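You operate a simulated robot arm through the tools that you are given. There is no shell and no other tool. Be economical: measure what you need, move in short steps, check, and stop when the job is done.

You run a simulated robot arm. Do the job below in one go: nothing can be reset, and whatever is moved stays where it is left.

JOB
Tip one scoop of powder into the main well, start a mixed wash.
Fine: put the orange scoop back; shut the powder box and the drawer.

Only the result counts: the job must be done as asked and must still hold three seconds after the hand-in. Knocking over, shifting, dropping, spilling or breaking anything else fails it.

ROBOT AND FRAMES
A 6-joint arm with a two-finger parallel gripper, fixed in place. Base frame: the origin is at the foot of the arm, x ahead of it, y to its left, z up. Units: m, degrees, N and s.
With the tool pointing down near the work surface it reaches from about 0.1 to 0.74 m from the base axis. Its first joint turns from -166.0 to 166.0 degrees. Payload 3.91 kg.
The tool frame sits at the grasp point between the pads (the TCP): z along the fingers, y along the line on which they close. The tips reach 0.03 m beyond it. Largest opening 0.11 m; finger width 0.02, thickness 0.01; the body of the gripper, 0.048 by 0.112 m, starts 0.055 m behind the TCP.
Orientation is told as [roll, pitch, yaw] about the base's x, y, z axes, in that order, counted from this pose: with the fingers straight down and closing along the base's y, the tool's x points along the base's -x, its y along +y and its z along -z.

CONTROLS
- The arm moves only by the tool apply_moves. Its argument "plan" is a list of rows, each a list of 3 entries, a list of its own where there are three numbers: the shift along the tool's x, y, z in units of 25 mm (1.0 is 25 mm), then the turn, a rotation vector about the tool's x, y, z in units of 5 degrees (1.0 is 5 degrees), then the finger opening in m, from 0 to 0.11. In form: [[[x, y, z], [wx, wy, wz], grip], ...]. A call has 1 to 10 rows; each row shifts and turns the commanded pose from where the row before left it, along the tool's axes as they then stand. A call with a number of a shift or a turn outside -1 to 1 is refused whole. A row lasts 0.2 s, in which the tool goes at most 0.05 m and 8.6 degrees; a call with a longer step from one row to the next is refused whole, and so is a gripper value outside its range. Where a pose cannot be reached the arm comes as near as it can. A force on the tool above 90 N (or 10 N above the force at the start of the call, whichever is more), or a blocked arm, ends the call early, and 0.2 s more pass. The fingers move at their own pace (about 0.045 m/s each) and stop on an object; they squeeze with about 27 N. The grip force told is the motor's: it shows also when the fingers shut on nothing. Time passes only in rows, and 0.2 s behind the last, so rows that do not move let the fingers close. It gives the time, the measured TCP pose, the force on the tool (base axes), the opening and the grip force at its end, in the units of the frame above (readings bear some noise), with the torque about the TCP (base axes, N m) and any sound that the robot's microphone picked up.
- Cameras (640 x 400 px; columns grow to the right, rows downward): "scene" is fixed at [0.0496, -0.501, 1.7274]; the picture's right is [0.81, -0.58, 0.00], its down [-0.38, -0.53, -0.76] and it looks along [0.44, 0.61, -0.65] (base axes); focal length 362 px, centre (320, 200). "wrist" rides on the gripper at [0.077, 0.007, -0.114] in the tool frame; the picture's right is [-0.09, 1.00, 0.00], its down [-0.80, -0.07, -0.59] and it looks along [-0.59, -0.05, 0.80] (tool axes); focal length 270 px, centre (320, 200). There is no depth. A picture from a camera that has moved, and an enlarged one, comes with that camera's place and axes in the base frame and with its lens.
- capture(camera): a new picture of that camera. No time passes.
- slide_trunk(by): slides the trunk up (or, below 0, down) by that many m; the arm rides with it, the base frame stays. It gives what a move gives, with no picture.
- close_up(camera, box): a new picture of the part [left, top, right, bottom] of that camera's present view, enlarged. No time passes.
- job_done(): hands the job in; it is judged then, once.

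Work in short steps. Places have to be worked out from the pictures, the camera data and where the tool is seen: move nearer, look again, correct. Check each grasp and each placing, and mend what went wrong. You have 120 turns and 68 pictures in all, those below and enlarged ones among them. Open the gripper and draw the arm clear of the work before you hand the job in, unless the task says otherwise; then end with one line.

The tools are called after ">>>" as name(argument=value, ...) on one line, values as JSON. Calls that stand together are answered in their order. apply_moves: Moves the arm, as the interface text tells. Its arguments: {"type":"object","properties":{"plan":{"type":"array"}},"required":["plan"]} The other tools are called the same way: slide_trunk (by) slides the trunk up or down; capture (camera) takes a picture; close_up (camera, box) takes an enlarged picture of a part of a camera's view; job_done () hands the job in.

At the start:

```text
clock: 0.0
tool_pos: [0.3949, 0.0269, 1.3678]
orientation: [0.0, -0.1, 0.0]
wrist_force: [-0.3, -0.3, -0.4]
wrist_torque: [0.0, 0.0, 0.02]
gripper_width: 0.1098
grasp_force: 0.1
trunk travel left (down, up): [-0.55, 0.06]
```

scene: 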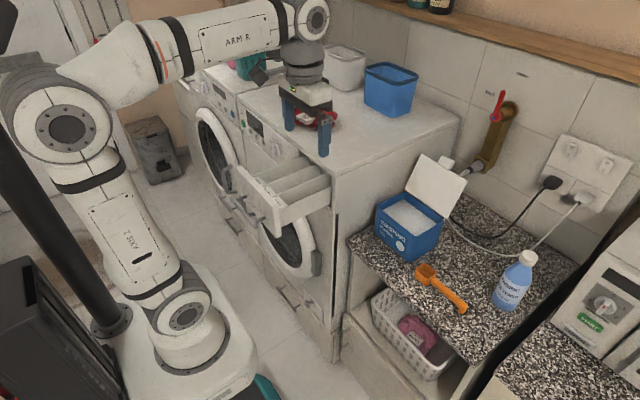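
wrist: 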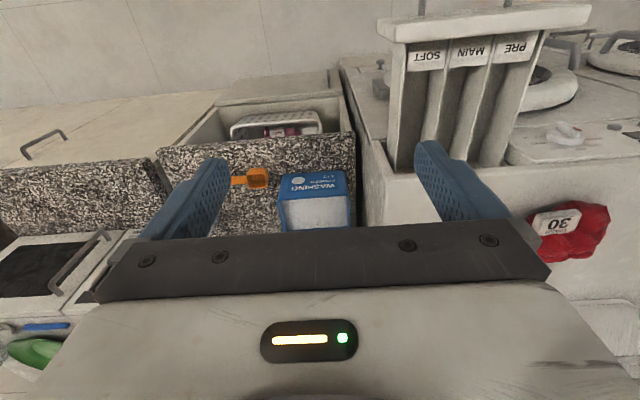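

I'll start by studying the scene: close-ups of the machine front, drawer, box and scoop.

>>> close_up(camera="scene", box=[180, 60, 340, 160])

>>> close_up(camera="scene", box=[200, 130, 360, 230])

>>> close_up(camera="scene", box=[350, 140, 560, 330])

>>> close_up(camera="wrist", box=[370, 0, 640, 170])

```text
4.00 times, centred on (260, 110) of scene
camera zoom: at [0.0496, -0.501, 1.7274], right [0.81, -0.58, 0.0], down [-0.38, -0.53, -0.76], along [0.44, 0.61, -0.65], focal length 1447 px, centre (560, 560)
```

zoom: 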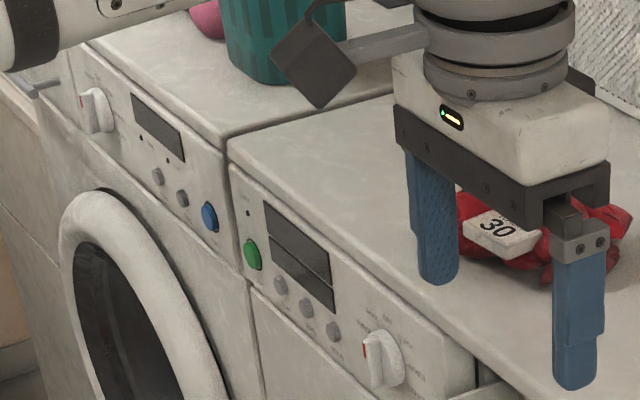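

```text
4.00 times, centred on (280, 180) of scene
camera zoom: at [0.0496, -0.501, 1.7274], right [0.81, -0.58, 0.0], down [-0.38, -0.53, -0.76], along [0.44, 0.61, -0.65], focal length 1447 px, centre (480, 280)
```

zoom: 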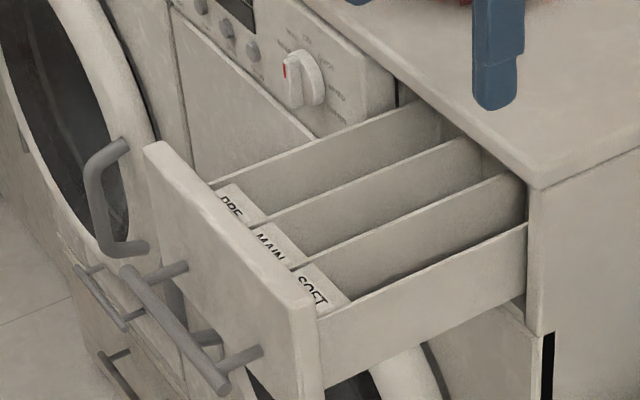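

```text
2.11 times, centred on (455, 235) of scene
camera zoom: at [0.0496, -0.501, 1.7274], right [0.81, -0.58, 0.0], down [-0.38, -0.53, -0.76], along [0.44, 0.61, -0.65], focal length 762 px, centre (36, 126)
```

zoom: 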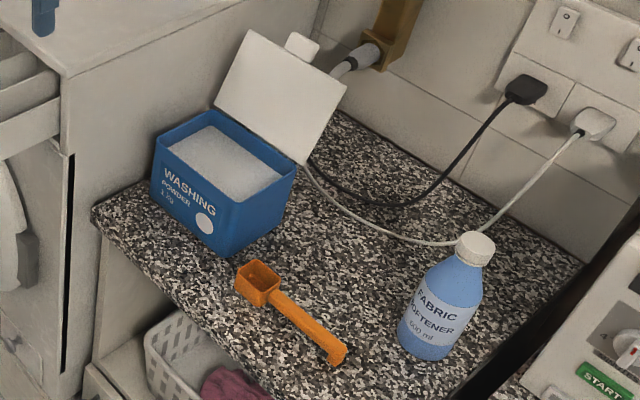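

```text
2.35 times, centred on (505, 85) of wrist
camera zoom: at [0.3168, 0.0342, 1.4824], right [0.09, 1.0, 0.0], down [0.8, -0.07, 0.59], along [0.59, -0.05, -0.8], focal length 636 px, centre (-115, 471)
```

zoom: 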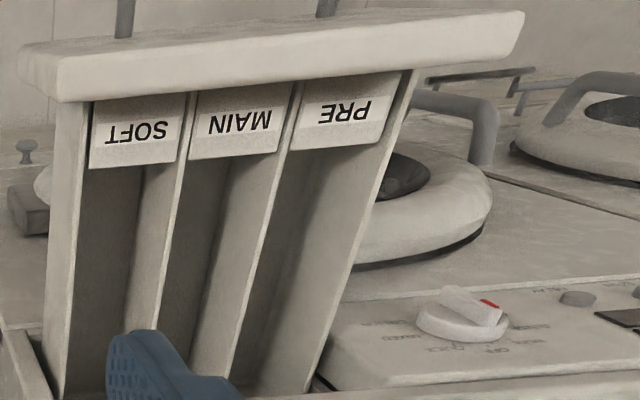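

The drawer machine has a dial with labels and a green button. I'll zoom tighter on the panel and the scoop.

>>> close_up(camera="scene", box=[235, 110, 299, 170])

>>> close_up(camera="scene", box=[400, 250, 480, 320])

```text
6.67 times, centred on (267, 140) of scene
camera zoom: at [0.0496, -0.501, 1.7274], right [0.81, -0.58, 0.0], down [-0.38, -0.53, -0.76], along [0.44, 0.61, -0.65], focal length 2412 px, centre (673, 600)
```

zoom: 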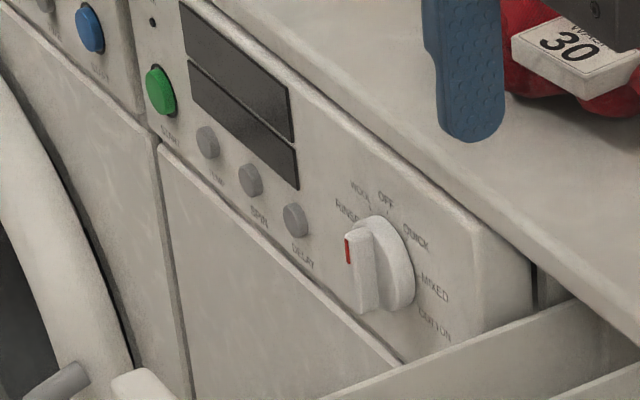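

```text
5.71 times, centred on (440, 285) of scene
camera zoom: at [0.0496, -0.501, 1.7274], right [0.81, -0.58, 0.0], down [-0.38, -0.53, -0.76], along [0.44, 0.61, -0.65], focal length 2067 px, centre (-366, -286)
```

zoom: 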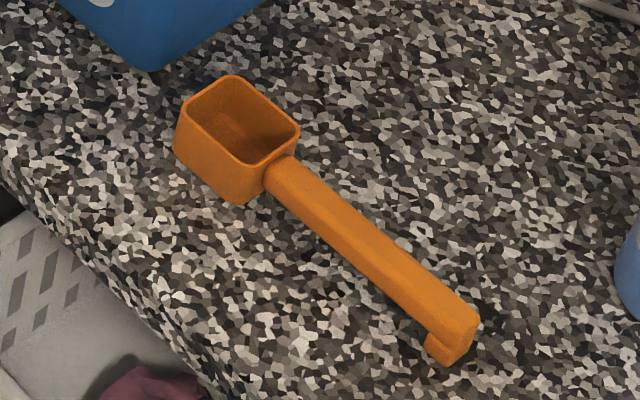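

Dial labels run WOOL, OFF, QUICK, MIXED, COTTON, RINSE with a green START. The scoop sits near (0.665, -0.16..-0.29, 0.9), handle along -y; I'll move above it while yawing +90° so the fingers straddle the handle.

>>> apply_moves(plan=[[[-0.55, -0.5, 0], [0, 0, -1], 0.11], [[-0.504, -0.546, 0], [0, 0, -1], 0.11], [[-0.455, -0.588, 0], [0, 0, -1], 0.11], [[-0.402, -0.625, 0], [0, 0, -1], 0.11], [[-0.346, -0.658, 0], [0, 0, -1], 0.11], [[-0.287, -0.686, 0], [0, 0, -1], 0.11], [[-0.226, -0.708, 0], [0, 0, -1], 0.11], [[-0.1635, -0.725, 0], [0, 0, -1], 0.11], [[-0.1, -0.737, 0], [0, 0, -1], 0.11], [[-0.035, -0.743, 0], [0, 0, -1], 0.11]])

>>> apply_moves(plan=[[[0.029, -0.743, 0], [0, 0, -1], 0.11], [[0.094, -0.737, 0], [0, 0, -1], 0.11], [[0.158, -0.726, 0], [0, 0, -1], 0.11], [[0.22, -0.71, 0], [0, 0, -1], 0.11], [[0.282, -0.688, 0], [0, 0, -1], 0.11], [[0.34, -0.66, 0], [0, 0, -1], 0.11], [[0.397, -0.629, 0], [0, 0, -1], 0.11], [[0.45, -0.592, 0], [0, 0, -1], 0.11]])

```text
clock: 2.2
tool_pos: [0.5323, -0.0982, 1.368]
orientation: [0.1, 0.0, 50.1]
wrist_force: [0.0, 0.6, -0.2]
wrist_torque: [-0.04, -0.02, -0.03]
gripper_width: 0.11
grasp_force: 0.0
trunk travel left (down, up): [-0.55, 0.06]
```

```text
clock: 4.0
tool_pos: [0.6441, -0.1978, 1.3665]
orientation: [0.2, 0.0, 90.1]
wrist_force: [0.3, -0.5, -0.7]
wrist_torque: [0.01, -0.03, 0.03]
gripper_width: 0.1101
grasp_force: 0.1
trunk travel left (down, up): [-0.55, 0.06]
```

Position tracks as computed. Look now from both cameras before lowering.

>>> capture(camera="wrist")

>>> capture(camera="scene")

```text
59 pictures are left
camera wrist: at [0.6366, -0.2743, 1.4816], right [-1.0, 0.09, 0.0], down [0.07, 0.8, 0.59], along [0.05, 0.59, -0.8], focal length 270 px, centre (320, 200)
```

wrist: 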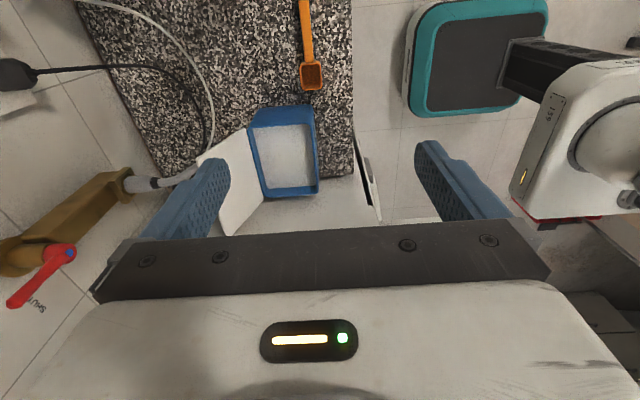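

```text
58 pictures are left
```

scene: 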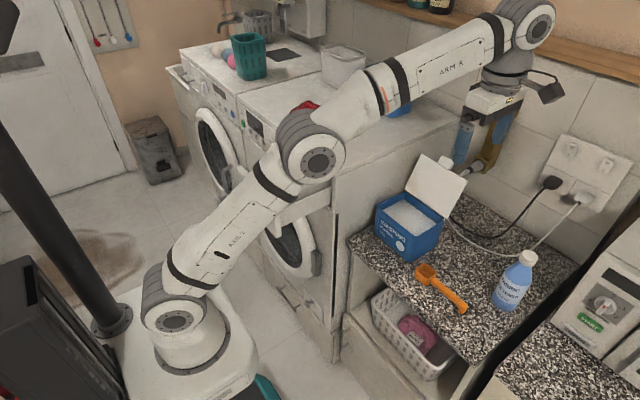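

The scoop bowl is at (0.664,-0.157), handle along -y at x≈0.663. The arm's elbow looks clear of the washer (y<0), so I lower the trunk by 0.36.

>>> slide_trunk(by=-0.36)

>>> apply_moves(plan=[[[0.7, -0.4, 0], [0, 0, 0], 0.11], [[0.75, -0.4, 0], [0, 0, 0], 0.05]])

>>> capture(camera="wrist")

>>> capture(camera="scene")

```text
clock: 7.5
tool_pos: [0.6419, -0.1977, 1.0082]
orientation: [0.1, 0.0, 90.1]
wrist_force: [-0.5, 0.3, -0.3]
wrist_torque: [0.01, -0.01, 0.02]
gripper_width: 0.1102
grasp_force: 0.1
trunk travel left (down, up): [-0.19, 0.42]
```

```text
clock: 8.1
tool_pos: [0.6529, -0.2308, 0.9984]
orientation: [0.1, 0.0, 90.0]
wrist_force: [-0.1, 0.2, -0.6]
wrist_torque: [-0.02, 0.04, -0.03]
gripper_width: 0.0752
grasp_force: 0.2
out of reach, approached as far as the arm can: row 2
trunk travel left (down, up): [-0.19, 0.42]
```

```text
57 pictures are left
camera wrist: at [0.6453, -0.3069, 1.1128], right [-1.0, 0.09, 0.0], down [0.07, 0.8, 0.59], along [0.05, 0.59, -0.8], focal length 270 px, centre (320, 200)
```

wrist: 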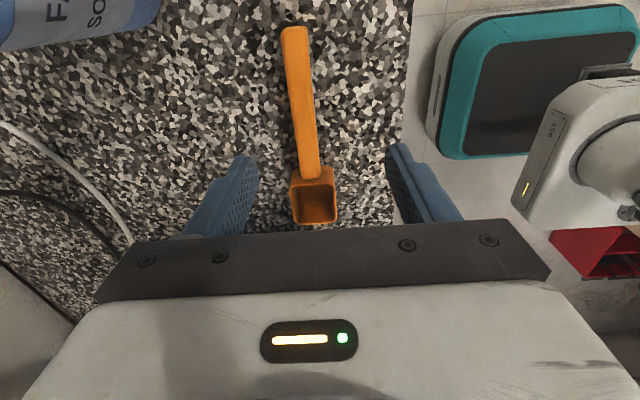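

```text
56 pictures are left
```

scene: 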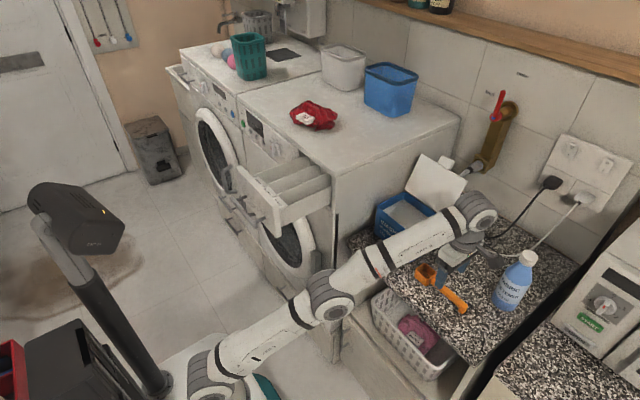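

The arm is over-stretched because the shoulder is too low relative to the wrist; I raise the trunk by 0.2 for better reach, then correct.

>>> slide_trunk(by=0.2)

>>> apply_moves(plan=[[[0, -0.2, 1], [0, 0, 0], 0.06], [[0, 0, 1], [0, 0, 0], 0.06], [[0, 0, 1], [0, 0, 0], 0.06], [[0, 0, 1], [0, 0, 0], 0.06], [[0, 0, 1], [0, 0, 0], 0.06], [[0, 0, 1], [0, 0, 0], 0.06], [[0, 0, 1], [0, 0, 0], 0.06], [[0, 0, 1], [0, 0, 0], 0.06]])

```text
clock: 10.3
tool_pos: [0.6528, -0.2303, 1.1999]
orientation: [-0.1, 0.0, 90.0]
wrist_force: [-0.5, 1.0, -0.4]
wrist_torque: [-0.02, 0.0, -0.01]
gripper_width: 0.0503
grasp_force: 0.0
trunk travel left (down, up): [-0.39, 0.22]
```

```text
clock: 12.1
tool_pos: [0.6577, -0.2319, 0.9992]
orientation: [-0.1, 0.0, 90.0]
wrist_force: [-0.2, 0.6, 0.8]
wrist_torque: [0.04, -0.01, 0.01]
gripper_width: 0.0599
grasp_force: 0.0
trunk travel left (down, up): [-0.39, 0.22]
```

Reach is fine now. Center on the handle (x 0.664) and go down to ~0.93, then check.

>>> apply_moves(plan=[[[0, -0.25, 0.9], [0, 0, 0], 0.06], [[0, 0, 0.9], [0, 0, 0], 0.06], [[0, 0, 0.9], [0, 0, 0], 0.06]])

>>> capture(camera="wrist")

>>> close_up(camera="scene", box=[380, 220, 500, 320])

```text
clock: 12.9
tool_pos: [0.6628, -0.2318, 0.9326]
orientation: [0.0, -0.1, 90.1]
wrist_force: [0.1, 0.1, 0.0]
wrist_torque: [0.03, -0.05, 0.02]
gripper_width: 0.0599
grasp_force: 0.2
trunk travel left (down, up): [-0.39, 0.22]
```

```text
55 pictures are left
camera wrist: at [0.6559, -0.3069, 1.0463], right [-1.0, 0.09, 0.0], down [0.07, 0.8, 0.59], along [0.05, 0.59, -0.8], focal length 270 px, centre (320, 200)
```

wrist: 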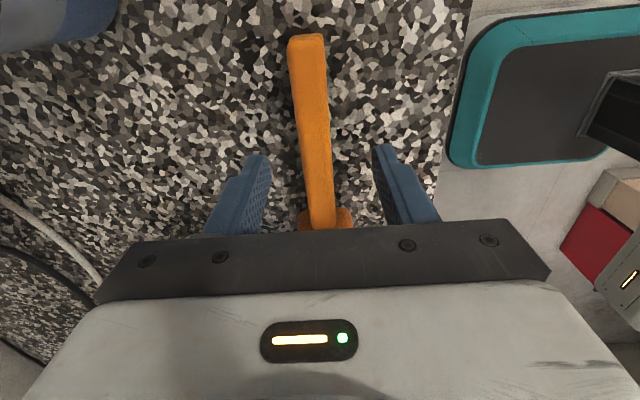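

```text
4.00 times, centred on (440, 270) of scene
camera zoom: at [0.0496, -0.501, 1.7274], right [0.81, -0.58, 0.0], down [-0.38, -0.53, -0.76], along [0.44, 0.61, -0.65], focal length 1447 px, centre (-160, -80)
```

zoom: 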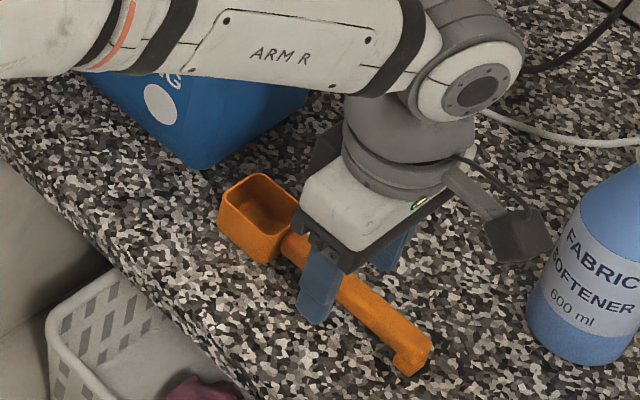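

Handle is centred between the fingers. Lower to ~0.908 and close.

>>> apply_moves(plan=[[[0, 0, 0.5], [0, 0, 0], 0.06], [[0, 0, 0.45], [0, 0, 0], 0.06], [[0, 0, 0], [0, 0, 0], 0.0], [[0, 0, 0], [0, 0, 0], 0.0], [[0, 0, 0], [0, 0, 0], 0.0], [[0, 0, 0], [0, 0, 0], 0.0]])

```text
clock: 14.3
tool_pos: [0.6616, -0.23, 0.9107]
orientation: [-0.2, 0.0, 90.0]
wrist_force: [-9.0, -0.9, 12.7]
wrist_torque: [0.11, 0.44, 0.05]
gripper_width: 0.0171
grasp_force: 27.1
trunk travel left (down, up): [-0.39, 0.22]
```

Gripped (17 mm handle); tips touch the counter at ~0.88. Lift and check.

>>> apply_moves(plan=[[[0, 0, -0.4], [0, 0, 0], 0.0], [[0, 0, -1], [0, 0, 0], 0.0], [[0, 0, -1], [0, 0, 0], 0.0], [[0, 0, -1], [0, 0, 0], 0.0], [[0, 0, -1], [0, 0, 0], 0.0], [[0, 0, -1], [0, 0, 0], 0.0]])

>>> capture(camera="wrist")

>>> close_up(camera="scene", box=[350, 150, 500, 290])

```text
clock: 15.7
tool_pos: [0.6622, -0.2306, 1.0431]
orientation: [-0.1, -0.1, 90.0]
wrist_force: [-0.3, 0.5, -0.5]
wrist_torque: [0.0, 0.02, 0.0]
gripper_width: 0.0
grasp_force: 27.6
trunk travel left (down, up): [-0.39, 0.22]
```

```text
53 pictures are left
camera wrist: at [0.6558, -0.3064, 1.1582], right [-1.0, 0.09, 0.0], down [0.07, 0.8, 0.59], along [0.05, 0.59, -0.8], focal length 270 px, centre (320, 200)
```

wrist: 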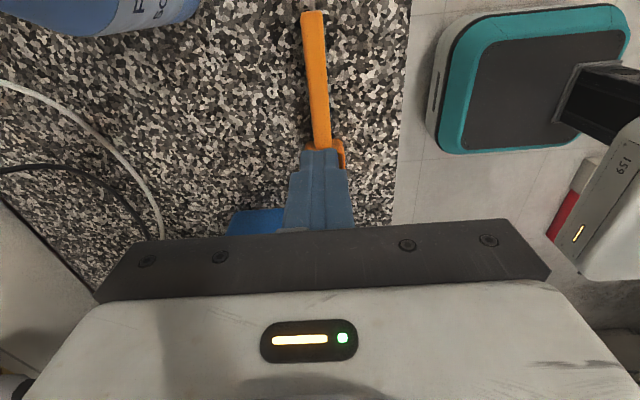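

```text
2.86 times, centred on (425, 220) of scene
camera zoom: at [0.0496, -0.501, 1.7274], right [0.81, -0.58, 0.0], down [-0.38, -0.53, -0.76], along [0.44, 0.61, -0.65], focal length 1034 px, centre (20, 143)
```

zoom: 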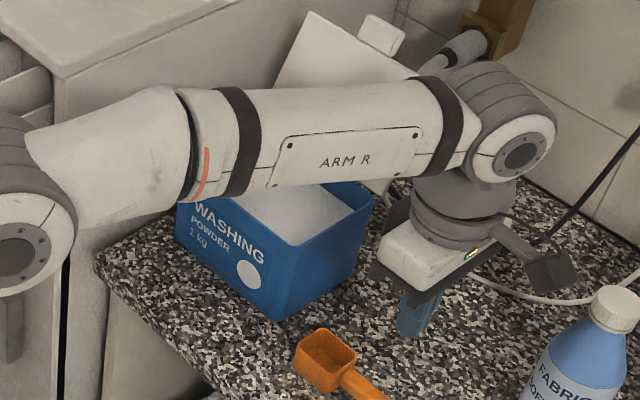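

The fingers only pinched the handle's rounded top and slipped off; the scoop stayed put. Open, go down further until the counter is nearly touched, and re-grip lower.

>>> apply_moves(plan=[[[0, 0, 0], [0, 0, 0], 0.06], [[0, 0, 0], [0, 0, 0], 0.06], [[0, 0, 0.9], [0, 0, 0], 0.06], [[0, -0.05, 0.9], [0, 0, 0], 0.06], [[0, 0, 0.9], [0, 0, 0], 0.06], [[0, 0, 0.9], [0, 0, 0], 0.06], [[0, 0, 0.9], [0, 0, 0], 0.06], [[0, 0, 0.9], [0, 0, 0], 0.06]])

>>> apply_moves(plan=[[[0, 0, 0.3], [0, 0, 0], 0.06]])

>>> close_up(camera="scene", box=[400, 240, 480, 320])

>>> capture(camera="wrist")

```text
clock: 17.5
tool_pos: [0.666, -0.2308, 0.9099]
orientation: [-0.3, 0.1, 90.0]
wrist_force: [0.1, -0.4, 12.8]
wrist_torque: [0.1, 0.44, 0.01]
gripper_width: 0.0599
grasp_force: 0.2
trunk travel left (down, up): [-0.39, 0.22]
```

```text
clock: 17.9
tool_pos: [0.6635, -0.2306, 0.9112]
orientation: [-0.9, 0.3, 90.1]
wrist_force: [3.5, -1.9, 55.4]
wrist_torque: [0.38, 1.83, 0.02]
gripper_width: 0.0578
grasp_force: 0.0
trunk travel left (down, up): [-0.39, 0.22]
```

```text
5.00 times, centred on (440, 280) of scene
camera zoom: at [0.0496, -0.501, 1.7274], right [0.81, -0.58, 0.0], down [-0.38, -0.53, -0.76], along [0.44, 0.61, -0.65], focal length 1809 px, centre (-280, -200)
```

zoom: 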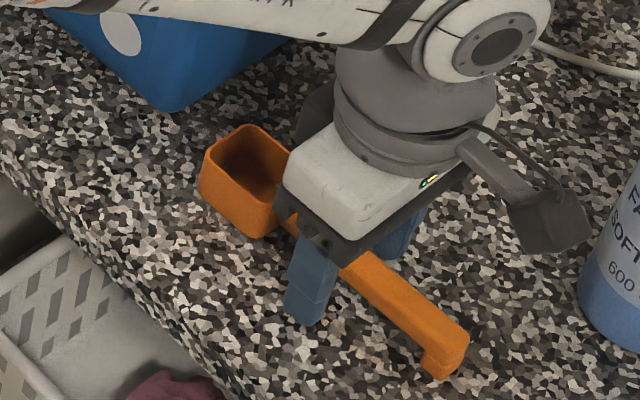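

```text
50 pictures are left
camera wrist: at [0.6551, -0.3054, 1.025], right [-1.0, 0.09, -0.02], down [0.06, 0.8, 0.59], along [0.06, 0.59, -0.81], focal length 270 px, centre (320, 200)
```

wrist: 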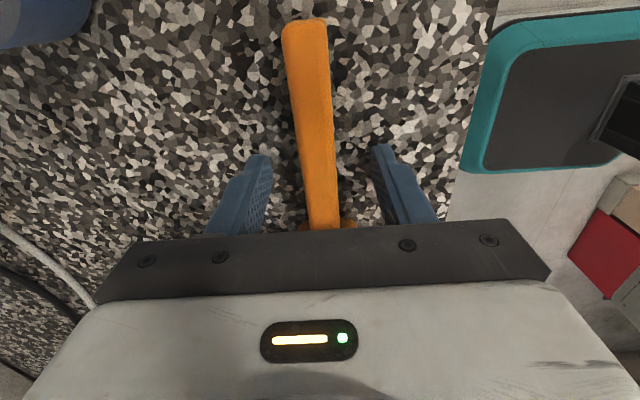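

The tips are indeed on the counter (z≈0.881). Relieve the pressure, close with more waiting, and look at the grip before lifting.

>>> apply_moves(plan=[[[0, 0, -0.38], [0, 0, 0], 0.06], [[0, 0, 0], [0, 0, 0], 0.0], [[0, 0, 0], [0, 0, 0], 0.0], [[0, 0, 0], [0, 0, 0], 0.0], [[0, 0, 0], [0, 0, 0], 0.0], [[0, 0, 0], [0, 0, 0], 0.0], [[0, 0, 0], [0, 0, 0], 0.0], [[0, 0, 0], [0, 0, 0], 0.0]])

>>> close_up(camera="wrist", box=[220, 100, 420, 240])

>>> close_up(camera="scene", box=[410, 250, 470, 310])

```text
clock: 19.7
tool_pos: [0.6656, -0.2307, 0.9101]
orientation: [-0.1, 0.0, 90.1]
wrist_force: [-3.7, 0.7, 2.5]
wrist_torque: [0.08, 0.16, 0.09]
gripper_width: 0.0169
grasp_force: 27.0
trunk travel left (down, up): [-0.39, 0.22]
```

```text
2.86 times, centred on (320, 170) of wrist
camera zoom: at [0.6576, -0.3059, 1.0243], right [-1.0, 0.09, 0.0], down [0.07, 0.8, 0.59], along [0.05, 0.59, -0.8], focal length 772 px, centre (320, 286)
```

zoom: 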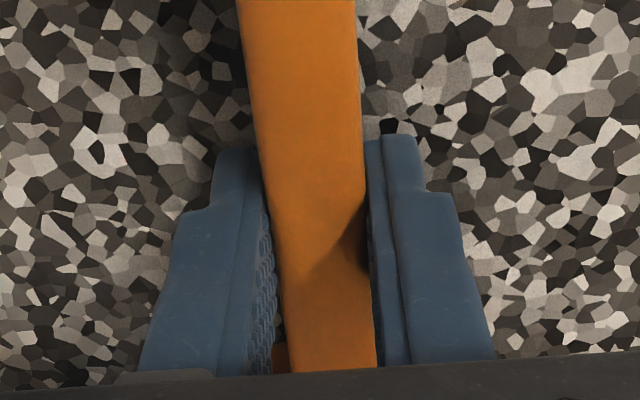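

```text
6.67 times, centred on (440, 280) of scene
camera zoom: at [0.0496, -0.501, 1.7274], right [0.81, -0.58, 0.0], down [-0.38, -0.53, -0.76], along [0.44, 0.61, -0.65], focal length 2412 px, centre (-480, -333)
```

zoom: 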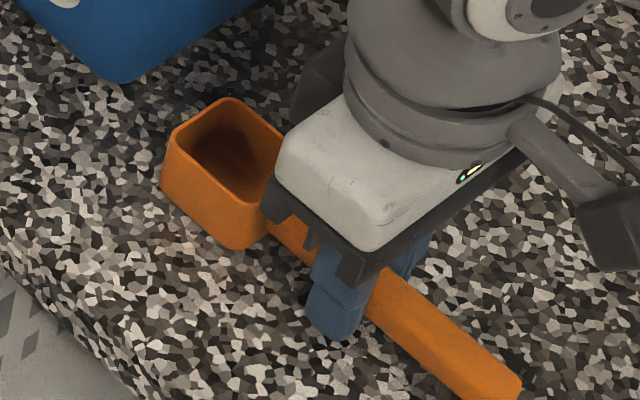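

Now gripped with good overlap. Lift slowly.

>>> apply_moves(plan=[[[0, 0, -0.1], [0, 0, 0], 0.0], [[0, 0, -0.15], [0, 0, 0], 0.0], [[0, 0, -0.15], [0, 0, 0], 0.0], [[0, 0, -0.2], [0, 0, 0], 0.0]])

>>> close_up(camera="scene", box=[400, 240, 480, 320])

```text
clock: 20.7
tool_pos: [0.6639, -0.2314, 0.9274]
orientation: [-0.1, 0.0, 90.0]
wrist_force: [-0.5, -0.2, -0.6]
wrist_torque: [-0.02, 0.01, 0.03]
gripper_width: 0.0171
grasp_force: 26.9
trunk travel left (down, up): [-0.39, 0.22]
```

```text
5.00 times, centred on (440, 280) of scene
camera zoom: at [0.0496, -0.501, 1.7274], right [0.81, -0.58, 0.0], down [-0.38, -0.53, -0.76], along [0.44, 0.61, -0.65], focal length 1809 px, centre (-280, -200)
```

zoom: 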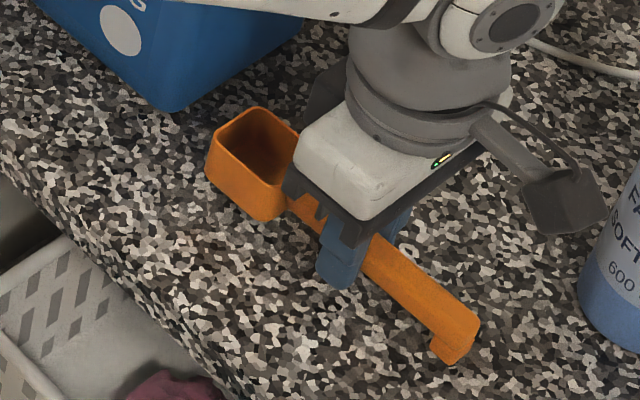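

Lifted fine. But scooping nose-down with this vertical grip would swing the wrist toward the washer side (y≈0.08), so I set the scoop back down and re-grip it with the tool leaning back 30° toward -y.

>>> apply_moves(plan=[[[0, 0, 0.2], [0, 0, 0], 0.0], [[0, 0, 0.2], [0, 0, 0], 0.0], [[0, 0, 0.2], [0, 0, 0], 0.0], [[0, 0, 0.0], [0, 0, 0], 0.04], [[0, 0, 0], [0, 0, 0], 0.04], [[0, 0, -0.4], [0, 0, 0], 0.04]])

>>> apply_moves(plan=[[[0, 0, 0], [0, -1, 0], 0.04], [[0, 0, 0], [0, -1, 0], 0.04], [[0, 0, 0], [0, -1, 0], 0.04], [[0, 0, 0], [0, -1, 0], 0.04], [[0, 0, 0], [0, -1, 0], 0.04], [[0, 0, 0], [0, -1, 0], 0.04]])

>>> close_up(camera="scene", box=[400, 220, 500, 320])

```text
clock: 22.1
tool_pos: [0.6653, -0.2311, 0.9213]
orientation: [0.0, 0.0, 89.9]
wrist_force: [-0.5, -0.3, -1.0]
wrist_torque: [-0.03, 0.0, -0.03]
gripper_width: 0.0399
grasp_force: 0.0
trunk travel left (down, up): [-0.39, 0.22]
```

```text
clock: 23.5
tool_pos: [0.6649, -0.2302, 0.9194]
orientation: [-0.1, -30.0, 90.1]
wrist_force: [0.1, 0.2, 0.5]
wrist_torque: [0.01, 0.0, -0.01]
gripper_width: 0.0402
grasp_force: 0.0
trunk travel left (down, up): [-0.39, 0.22]
```

```text
4.00 times, centred on (450, 270) of scene
camera zoom: at [0.0496, -0.501, 1.7274], right [0.81, -0.58, 0.0], down [-0.38, -0.53, -0.76], along [0.44, 0.61, -0.65], focal length 1447 px, centre (-200, -80)
```

zoom: 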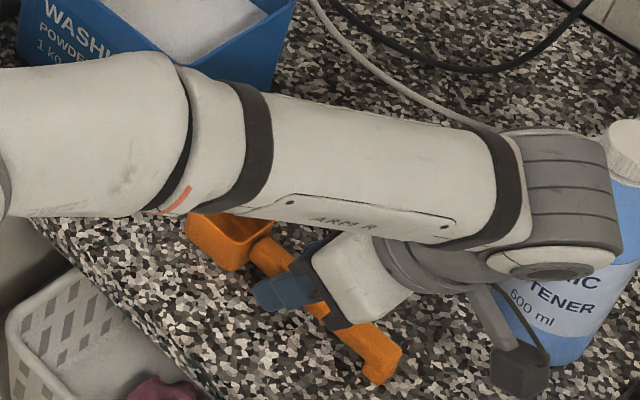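

Leaning pose reached without contact. Slide along the tool axis 11 mm onto the handle and close.

>>> apply_moves(plan=[[[0, 0, 0.2], [0, 0, 0], 0.04], [[0, 0, 0.2], [0, 0, 0], 0.04], [[0, 0, 0], [0, 0, 0], 0.0], [[0, 0, 0], [0, 0, 0], 0.0], [[0, 0, 0], [0, 0, 0], 0.0], [[0, 0, 0], [0, 0, 0], 0.0], [[0, 0, 0], [0, 0, 0], 0.0], [[0, 0, 0], [0, 0, 0], 0.0]])

>>> close_up(camera="wrist", box=[200, 60, 440, 240])

```text
clock: 25.3
tool_pos: [0.6654, -0.2255, 0.9114]
orientation: [-0.1, -30.1, 90.1]
wrist_force: [-0.3, -0.3, -0.6]
wrist_torque: [0.01, 0.0, -0.03]
gripper_width: 0.0169
grasp_force: 26.9
trunk travel left (down, up): [-0.39, 0.22]
```

```text
2.22 times, centred on (320, 150) of wrist
camera zoom: at [0.6573, -0.3488, 0.9723], right [-1.0, 0.08, 0.04], down [0.07, 0.4, 0.92], along [0.05, 0.91, -0.4], focal length 601 px, centre (320, 311)
```

zoom: 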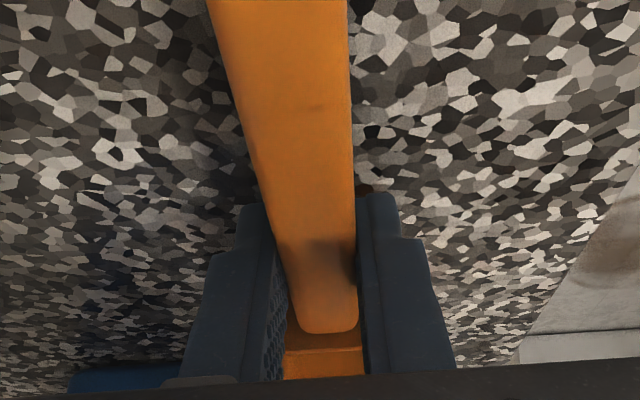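

Grip is solid at TCP (0.6654,-0.2255,0.9114) — remembered for the return. Lift gently, then use the trunk to raise the rest.

>>> apply_moves(plan=[[[-0.1, 0, -0.173], [0, 0, 0], 0.0], [[-0.1, 0, -0.173], [0, 0, 0], 0.0], [[-0.2, 0, -0.346], [0, 0, 0], 0.0]])

>>> slide_trunk(by=0.16)

>>> capture(camera="scene")

>>> capture(camera="wrist")

```text
clock: 26.1
tool_pos: [0.6655, -0.2263, 0.9313]
orientation: [-0.1, -30.0, 90.1]
wrist_force: [0.4, 0.8, -0.9]
wrist_torque: [-0.02, 0.01, 0.01]
gripper_width: 0.0168
grasp_force: 26.7
trunk travel left (down, up): [-0.39, 0.22]
```

```text
clock: 27.9
tool_pos: [0.6655, -0.2258, 1.0912]
orientation: [0.0, -30.0, 90.1]
wrist_force: [0.6, -0.1, -1.2]
wrist_torque: [-0.02, 0.03, 0.0]
gripper_width: 0.0167
grasp_force: 26.4
trunk travel left (down, up): [-0.55, 0.06]
```

```text
44 pictures are left
```

scene: 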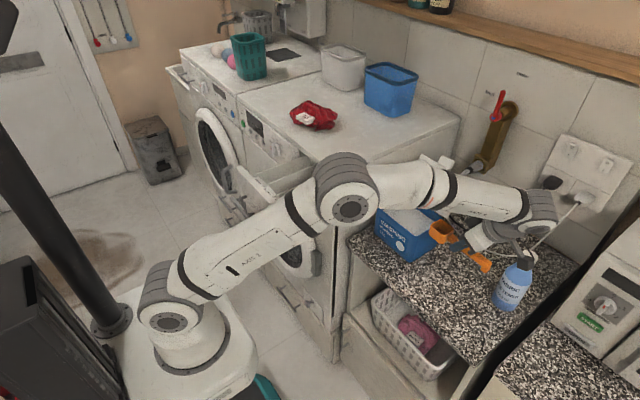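

```text
43 pictures are left
camera wrist: at [0.6575, -0.3487, 1.1522], right [-1.0, 0.08, 0.04], down [0.07, 0.4, 0.92], along [0.05, 0.91, -0.4], focal length 270 px, centre (320, 200)
```

wrist: 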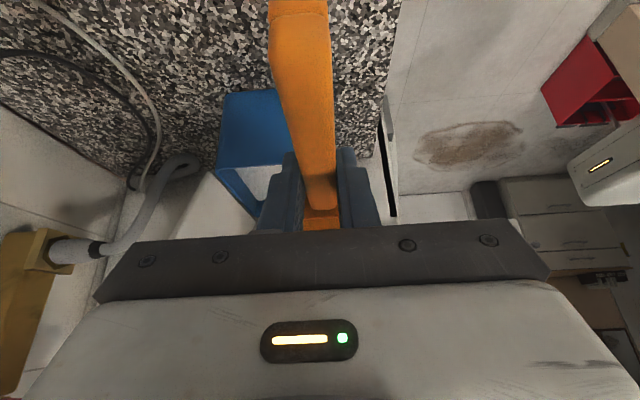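

Scoop held level. Move it over the box (bowl to about x 0.715, y -0.01), well above the rim.

>>> apply_moves(plan=[[[-0.25, -0.2, 0.147], [0, 0, 0], 0.0], [[-0.509, -0.2, 0.294], [0, 0, 0], 0.0], [[-0.509, -0.2, 0.294], [0, 0, 0], 0.0], [[-0.509, -0.2, 0.294], [0, 0, 0], 0.0], [[-0.509, -0.2, 0.294], [0, 0, 0], 0.0], [[-0.509, -0.2, 0.294], [0, 0, 0], 0.0], [[-0.509, -0.2, 0.294], [0, 0, 0], 0.0], [[-0.509, -0.2, 0.294], [0, 0, 0], 0.0], [[-0.509, -0.2, 0.294], [0, 0, 0], 0.0], [[-0.509, -0.2, 0.294], [0, 0, 0], 0.0]])

>>> close_up(camera="scene", box=[350, 140, 500, 280])

>>> capture(camera="wrist")

```text
clock: 30.1
tool_pos: [0.715, -0.0866, 1.0932]
orientation: [-0.2, -30.0, 90.0]
wrist_force: [0.1, -0.1, 0.4]
wrist_torque: [0.01, 0.0, -0.02]
gripper_width: 0.0169
grasp_force: 26.4
trunk travel left (down, up): [-0.55, 0.06]
```

```text
2.86 times, centred on (425, 210) of scene
camera zoom: at [0.0496, -0.501, 1.7274], right [0.81, -0.58, 0.0], down [-0.38, -0.53, -0.76], along [0.44, 0.61, -0.65], focal length 1034 px, centre (20, 171)
```

zoom: 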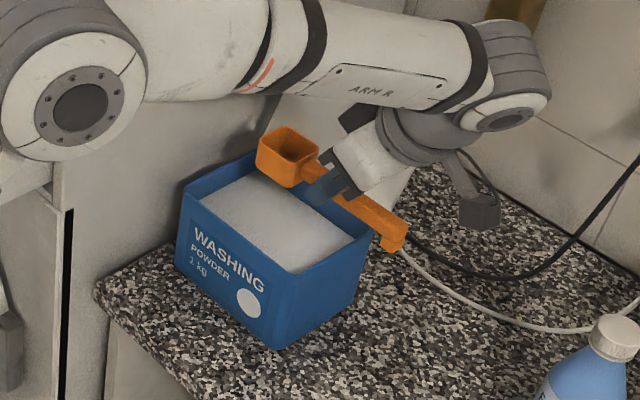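

```text
41 pictures are left
camera wrist: at [0.7069, -0.209, 1.1528], right [-1.0, 0.08, 0.04], down [0.07, 0.4, 0.92], along [0.05, 0.91, -0.4], focal length 270 px, centre (320, 200)
```

wrist: 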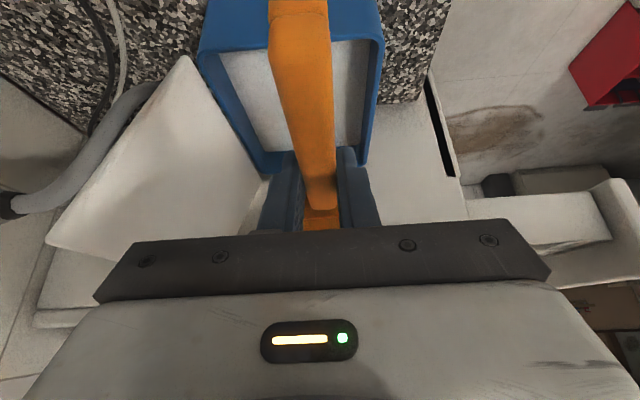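

Bowl is over the box; rim ≈0.99, powder ≈0.955. Rotate the scoop nose-down 45° above the powder.

>>> apply_moves(plan=[[[-0.168, 0, -0.028], [0, 1, 0], 0.0], [[-0.165, 0, -0.043], [0, 1, 0], 0.0], [[-0.161, 0, -0.057], [0, 1, 0], 0.0], [[-0.155, 0, -0.071], [0, 1, 0], 0.0], [[-0.149, 0, -0.084], [0, 1, 0], 0.0], [[-0.14, 0, -0.097], [0, 1, 0], 0.0], [[-0.132, 0, -0.108], [0, 1, 0], 0.0], [[-0.122, 0, -0.12], [0, 1, 0], 0.0], [[-0.111, 0, -0.13], [0, 1, 0], 0.0]])

>>> close_up(camera="scene", box=[350, 140, 500, 280])

```text
clock: 32.1
tool_pos: [0.7154, -0.0569, 1.1163]
orientation: [-0.1, 15.1, 90.0]
wrist_force: [-1.1, -0.5, -0.1]
wrist_torque: [-0.05, 0.0, -0.02]
gripper_width: 0.0171
grasp_force: 26.8
trunk travel left (down, up): [-0.55, 0.06]
```

```text
2.86 times, centred on (425, 210) of scene
camera zoom: at [0.0496, -0.501, 1.7274], right [0.81, -0.58, 0.0], down [-0.38, -0.53, -0.76], along [0.44, 0.61, -0.65], focal length 1034 px, centre (20, 171)
```

zoom: 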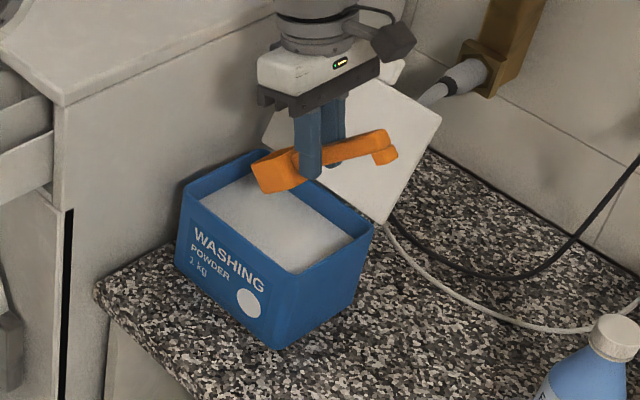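

Now plunge straight down 0.127 m into the powder.

>>> apply_moves(plan=[[[-0.132, 0, 0.491], [0, 0, 0], 0.0], [[-0.132, 0, 0.491], [0, 0, 0], 0.0], [[-0.132, 0, 0.491], [0, 0, 0], 0.0], [[-0.132, 0, 0.491], [0, 0, 0], 0.0], [[-0.132, 0, 0.491], [0, 0, 0], 0.0], [[-0.132, 0, 0.491], [0, 0, 0], 0.0], [[-0.132, 0, 0.491], [0, 0, 0], 0.0], [[-0.132, 0, 0.491], [0, 0, 0], 0.0], [[-0.132, 0, 0.491], [0, 0, 0], 0.0], [[-0.132, 0, 0.491], [0, 0, 0], 0.0]])

>>> close_up(camera="scene", box=[350, 140, 500, 280])

```text
clock: 34.3
tool_pos: [0.7153, -0.0564, 0.9893]
orientation: [-0.1, 15.1, 90.0]
wrist_force: [0.1, -0.4, 0.2]
wrist_torque: [0.0, 0.0, 0.0]
gripper_width: 0.0173
grasp_force: 27.3
trunk travel left (down, up): [-0.55, 0.06]
```

```text
2.86 times, centred on (425, 210) of scene
camera zoom: at [0.0496, -0.501, 1.7274], right [0.81, -0.58, 0.0], down [-0.38, -0.53, -0.76], along [0.44, 0.61, -0.65], focal length 1034 px, centre (20, 171)
```

zoom: 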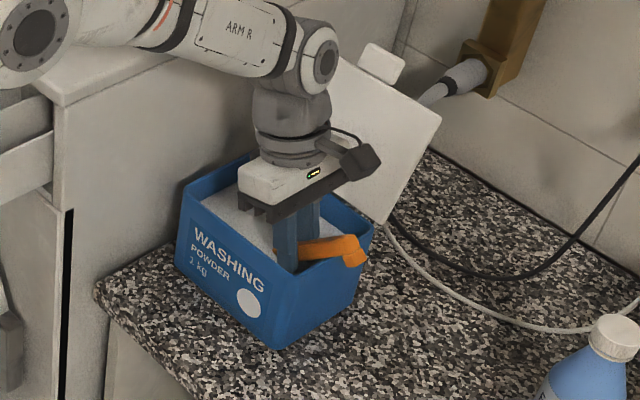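

No resistance felt; sweep forward while rotating the bowl level and lifting over the rim.

>>> apply_moves(plan=[[[-0.266, 0, -0.099], [0, -1, 0], 0.0], [[-0.274, 0, -0.076], [0, -1, 0], 0.0], [[-0.28, 0, -0.052], [0, -1, 0], 0.0], [[0.144, 0, -0.28], [0, -1, 0], 0.0], [[0.119, 0, -0.292], [0, -1, 0], 0.0], [[0.093, 0, -0.303], [0, -1, 0], 0.0], [[0.066, 0, -0.31], [0, -1, 0], 0.0], [[0.027, 0, -0.293], [0, -1, 0], 0.0], [[0.002, 0, -0.294], [0, -1, 0], 0.0]])

>>> close_up(camera="scene", box=[350, 140, 500, 280])

```text
clock: 36.3
tool_pos: [0.7149, -0.0576, 1.032]
orientation: [-0.2, -30.0, 90.0]
wrist_force: [-0.1, -0.4, 0.4]
wrist_torque: [-0.02, 0.0, -0.01]
gripper_width: 0.0171
grasp_force: 27.0
trunk travel left (down, up): [-0.55, 0.06]
```

```text
2.86 times, centred on (425, 210) of scene
camera zoom: at [0.0496, -0.501, 1.7274], right [0.81, -0.58, 0.0], down [-0.38, -0.53, -0.76], along [0.44, 0.61, -0.65], focal length 1034 px, centre (20, 171)
```

zoom: 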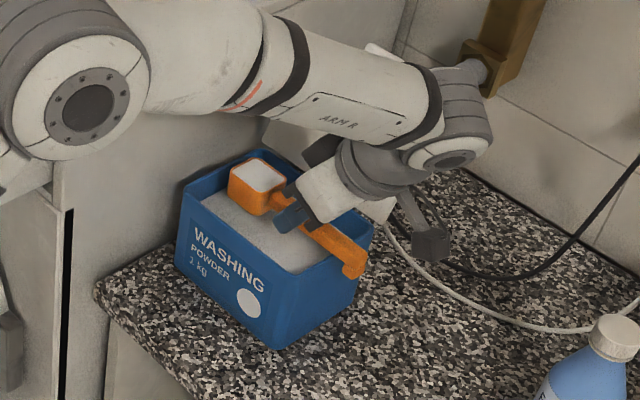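

The scoop is full. Keeping it level, raise the trunk the remaining 6 cm, then lift and retreat toward -x.

>>> slide_trunk(by=0.06)

>>> apply_moves(plan=[[[-0.15, 0.1, -0.26], [0, 0, 0], 0.0], [[-0.3, 0.3, -0.52], [0, 0, 0], 0.0], [[-0.3, 0.5, -0.52], [0, 0, 0], 0.0], [[-0.3, 0.6, -0.52], [0, 0, 0], 0.0], [[-0.3, 0.7, -0.52], [0, 0, 0], 0.0], [[-0.3, 0.8, -0.52], [0, 0, 0], 0.0], [[-0.3, 0.8, -0.52], [0, 0, 0], 0.0], [[-0.3, 0.8, -0.52], [0, 0, 0], 0.0], [[-0.3, 0.8, -0.52], [0, 0, 0], 0.0], [[-0.3, 0.8, -0.52], [0, 0, 0], 0.0]])

```text
clock: 37.3
tool_pos: [0.7152, -0.0561, 1.0918]
orientation: [-0.1, -30.0, 90.1]
wrist_force: [-0.6, 0.5, -1.0]
wrist_torque: [0.01, -0.03, 0.01]
gripper_width: 0.0169
grasp_force: 27.3
trunk travel left (down, up): [-0.61, 0.0]
```

```text
clock: 39.5
tool_pos: [0.5574, -0.0558, 1.2361]
orientation: [-0.1, -29.9, 90.1]
wrist_force: [0.1, 0.4, -1.4]
wrist_torque: [0.01, -0.02, 0.0]
gripper_width: 0.0173
grasp_force: 26.8
trunk travel left (down, up): [-0.61, 0.0]
```

Continue back in -x by 0.16 m and slightly up.

>>> apply_moves(plan=[[[-0.05, 0.8, -0.087], [0, 0, 0], 0.0], [[-0.05, 0.8, -0.087], [0, 0, 0], 0.0], [[-0.05, 0.8, -0.087], [0, 0, 0], 0.0], [[-0.05, 0.8, -0.087], [0, 0, 0], 0.0], [[-0.05, 0.8, -0.087], [0, 0, 0], 0.0], [[-0.05, 0.8, -0.087], [0, 0, 0], 0.0], [[-0.05, 0.8, -0.087], [0, 0, 0], 0.0], [[-0.05, 0.5, -0.087], [0, 0, 0], 0.0], [[-0.05, 0.2, -0.087], [0, 0, 0], 0.0]])

>>> apply_moves(plan=[[[0, 0, 0], [0.25, 0, 0.433], 0.0], [[0, 0, 0], [0.5, 0, 0.866], 0.0], [[0, 0, 0], [0.5, 0, 0.866], 0.0], [[0, 0, 0], [0.5, 0, 0.866], 0.0], [[0, 0, 0], [0.5, 0, 0.866], 0.0], [[0, 0, 0], [0.5, 0, 0.866], 0.0], [[0, 0, 0], [0.5, 0, 0.866], 0.0], [[0, 0, 0], [0.5, 0, 0.866], 0.0], [[0, 0, 0], [0.5, 0, 0.866], 0.0]])

>>> capture(camera="scene")

```text
clock: 41.5
tool_pos: [0.4009, -0.058, 1.2575]
orientation: [-0.2, -30.0, 90.0]
wrist_force: [0.0, -0.7, -0.2]
wrist_torque: [0.01, 0.0, 0.04]
gripper_width: 0.0172
grasp_force: 26.8
trunk travel left (down, up): [-0.61, 0.0]
```

```text
clock: 43.5
tool_pos: [0.4009, -0.0575, 1.2568]
orientation: [-0.1, -30.1, 47.6]
wrist_force: [0.3, -1.2, 0.3]
wrist_torque: [0.01, -0.01, -0.01]
gripper_width: 0.0169
grasp_force: 27.1
trunk travel left (down, up): [-0.61, 0.0]
```

```text
37 pictures are left
```

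scene: 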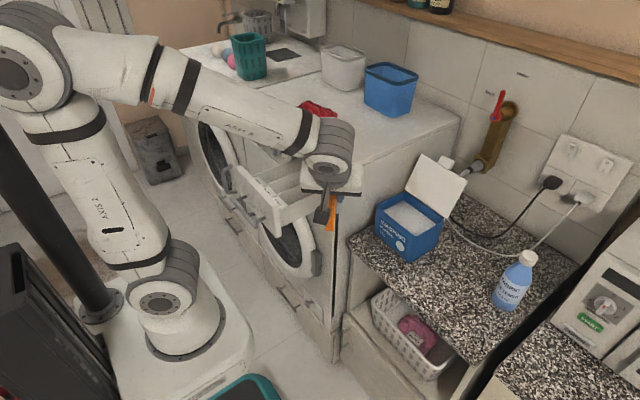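

All clear; finish the yaw to 0 and look with the wrist camera at the drawer.

>>> apply_moves(plan=[[[0, 0, 0], [0.5, 0, 0.866], 0.0], [[0, 0, 0], [0.5, 0, 0.866], 0.0], [[0, 0, 0], [0.5, 0, 0.866], 0.0], [[0, 0, 0], [0.5, 0, 0.866], 0.0], [[0, 0, 0], [0.5, 0, 0.866], 0.0], [[0, 0, 0], [0.5, 0, 0.866], 0.0], [[0, 0, 0], [0.5, 0, 0.866], 0.0], [[0, 0, 0], [0.5, 0, 0.866], 0.0], [[0, 0, 0], [0.5, 0, 0.866], 0.0], [[0, 0, 0], [0.25, 0, 0.433], 0.0]])

>>> capture(camera="wrist")

```text
clock: 45.7
tool_pos: [0.4028, -0.0578, 1.2561]
orientation: [0.0, -30.2, 0.0]
wrist_force: [0.1, -0.7, -1.0]
wrist_torque: [0.02, 0.0, -0.02]
gripper_width: 0.0171
grasp_force: 26.4
trunk travel left (down, up): [-0.61, 0.0]
```

```text
36 pictures are left
camera wrist: at [0.277, -0.0495, 1.3171], right [0.08, 1.0, 0.04], down [0.4, -0.07, 0.92], along [0.92, -0.05, -0.4], focal length 270 px, centre (320, 200)
```

wrist: 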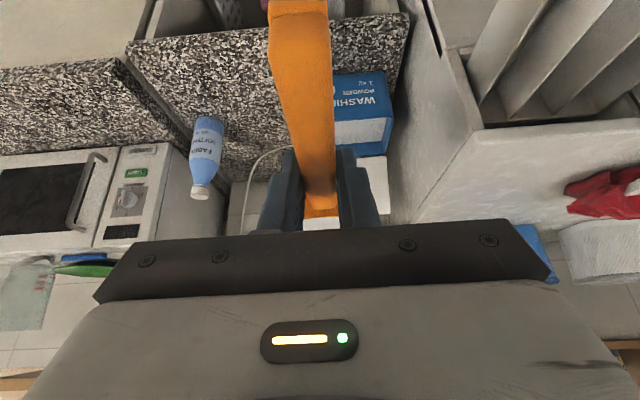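

Bowl still full. Move left to y≈0.10 and back to x≈0.35 to see the drawer wells.

>>> apply_moves(plan=[[[0.1, 0.4, -0.06], [0, 0, 0], 0.0], [[0.22, 0.8, -0.125], [0, 0, 0], 0.0], [[0.22, 0.8, -0.125], [0, 0, 0], 0.0], [[0.22, 0.8, -0.125], [0, 0, 0], 0.0], [[0.22, 0.8, -0.125], [0, 0, 0], 0.0], [[0.22, 0.8, -0.125], [0, 0, 0], 0.0], [[0.22, 0.8, -0.125], [0, 0, 0], 0.0], [[0.22, 0.8, -0.125], [0, 0, 0], 0.0], [[0.1, 0.4, -0.06], [0, 0, 0], 0.0]])

>>> capture(camera="wrist")

>>> close_up(camera="scene", box=[220, 100, 380, 240])

```text
clock: 47.7
tool_pos: [0.3514, 0.1022, 1.2574]
orientation: [0.0, -30.1, 0.0]
wrist_force: [0.1, 0.0, -0.5]
wrist_torque: [0.04, -0.03, 0.01]
gripper_width: 0.017
grasp_force: 26.6
trunk travel left (down, up): [-0.61, 0.0]
```

```text
35 pictures are left
camera wrist: at [0.2265, 0.1103, 1.317], right [0.08, 1.0, 0.04], down [0.39, -0.07, 0.92], along [0.92, -0.05, -0.4], focal length 270 px, centre (320, 200)
```

wrist: 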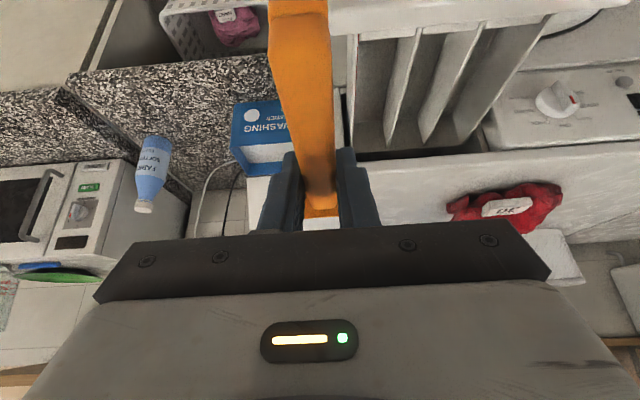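

```text
2.86 times, centred on (300, 170) of scene
camera zoom: at [0.0496, -0.501, 1.7274], right [0.81, -0.58, 0.0], down [-0.38, -0.53, -0.76], along [0.44, 0.61, -0.65], focal length 1034 px, centre (377, 286)
```

zoom: 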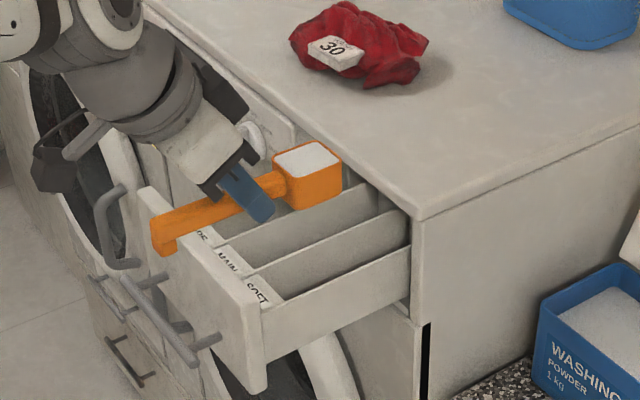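

Triangulating both views: drawer rim z≈1.085, MAIN well y≈0.20–0.255 (centre ≈0.228), x 0.40–0.53. Move over it.

>>> apply_moves(plan=[[[-0.05, 0.3, 0.03], [0, 0, 0], 0.0], [[-0.1, 0.7, 0.06], [0, 0, 0], 0.0], [[-0.1, 0.8, 0.06], [0, 0, 0], 0.0], [[-0.1, 0.8, 0.06], [0, 0, 0], 0.0], [[-0.1, 0.8, 0.06], [0, 0, 0], 0.0], [[-0.1, 0.8, 0.06], [0, 0, 0], 0.0], [[-0.1, 0.6, 0.06], [0, 0, 0], 0.0], [[-0.05, 0.24, 0.03], [0, 0, 0], 0.0]])

>>> capture(camera="wrist")

>>> close_up(camera="scene", box=[220, 100, 340, 220])

```text
clock: 49.5
tool_pos: [0.3705, 0.2291, 1.2562]
orientation: [-0.1, -30.2, 0.1]
wrist_force: [-0.6, -0.1, -0.4]
wrist_torque: [0.03, 0.04, 0.0]
gripper_width: 0.0171
grasp_force: 27.1
trunk travel left (down, up): [-0.61, 0.0]
```

```text
33 pictures are left
camera wrist: at [0.2476, 0.2368, 1.3162], right [0.08, 1.0, 0.04], down [0.39, -0.07, 0.92], along [0.92, -0.05, -0.4], focal length 270 px, centre (320, 200)
```

wrist: 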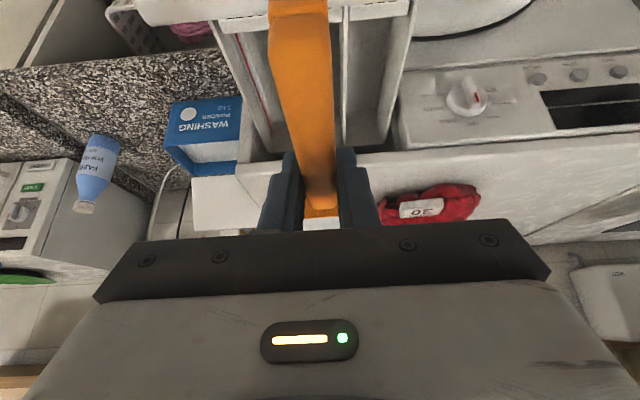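

```text
3.33 times, centred on (280, 160) of scene
camera zoom: at [0.0496, -0.501, 1.7274], right [0.81, -0.58, 0.0], down [-0.38, -0.53, -0.76], along [0.44, 0.61, -0.65], focal length 1206 px, centre (453, 333)
```

zoom: 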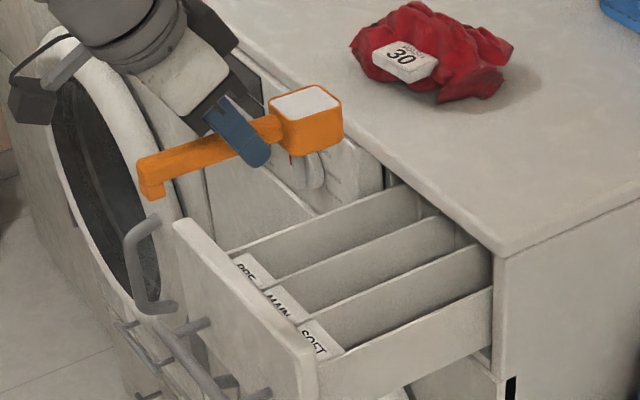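

MAIN well is y 0.20–0.254; the bowl centre is at y≈0.227, right over it. Lower 9 cm level.

>>> apply_moves(plan=[[[0.15, 0, 0.26], [0, 0, 0], 0.0], [[0.3, -0.05, 0.52], [0, 0, 0], 0.0], [[0.3, 0, 0.52], [0, 0, 0], 0.0], [[0.3, 0, 0.52], [0, 0, 0], 0.0], [[0.3, 0, 0.52], [0, 0, 0], 0.0], [[0.3, 0, 0.52], [0, 0, 0], 0.0], [[0.15, 0, 0.26], [0, 0, 0], 0.0]])

>>> close_up(camera="scene", box=[220, 100, 340, 220])

```text
clock: 51.1
tool_pos: [0.3705, 0.2273, 1.1653]
orientation: [0.0, -30.1, 0.1]
wrist_force: [-0.7, 0.2, 0.0]
wrist_torque: [0.01, 0.04, -0.03]
gripper_width: 0.0172
grasp_force: 27.1
trunk travel left (down, up): [-0.61, 0.0]
```

```text
3.33 times, centred on (280, 160) of scene
camera zoom: at [0.0496, -0.501, 1.7274], right [0.81, -0.58, 0.0], down [-0.38, -0.53, -0.76], along [0.44, 0.61, -0.65], focal length 1206 px, centre (453, 333)
```

zoom: 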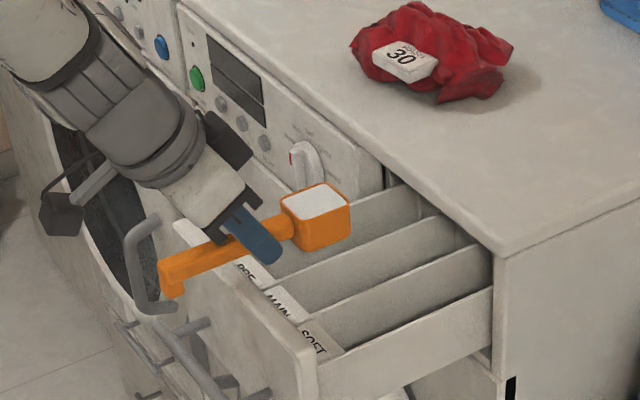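

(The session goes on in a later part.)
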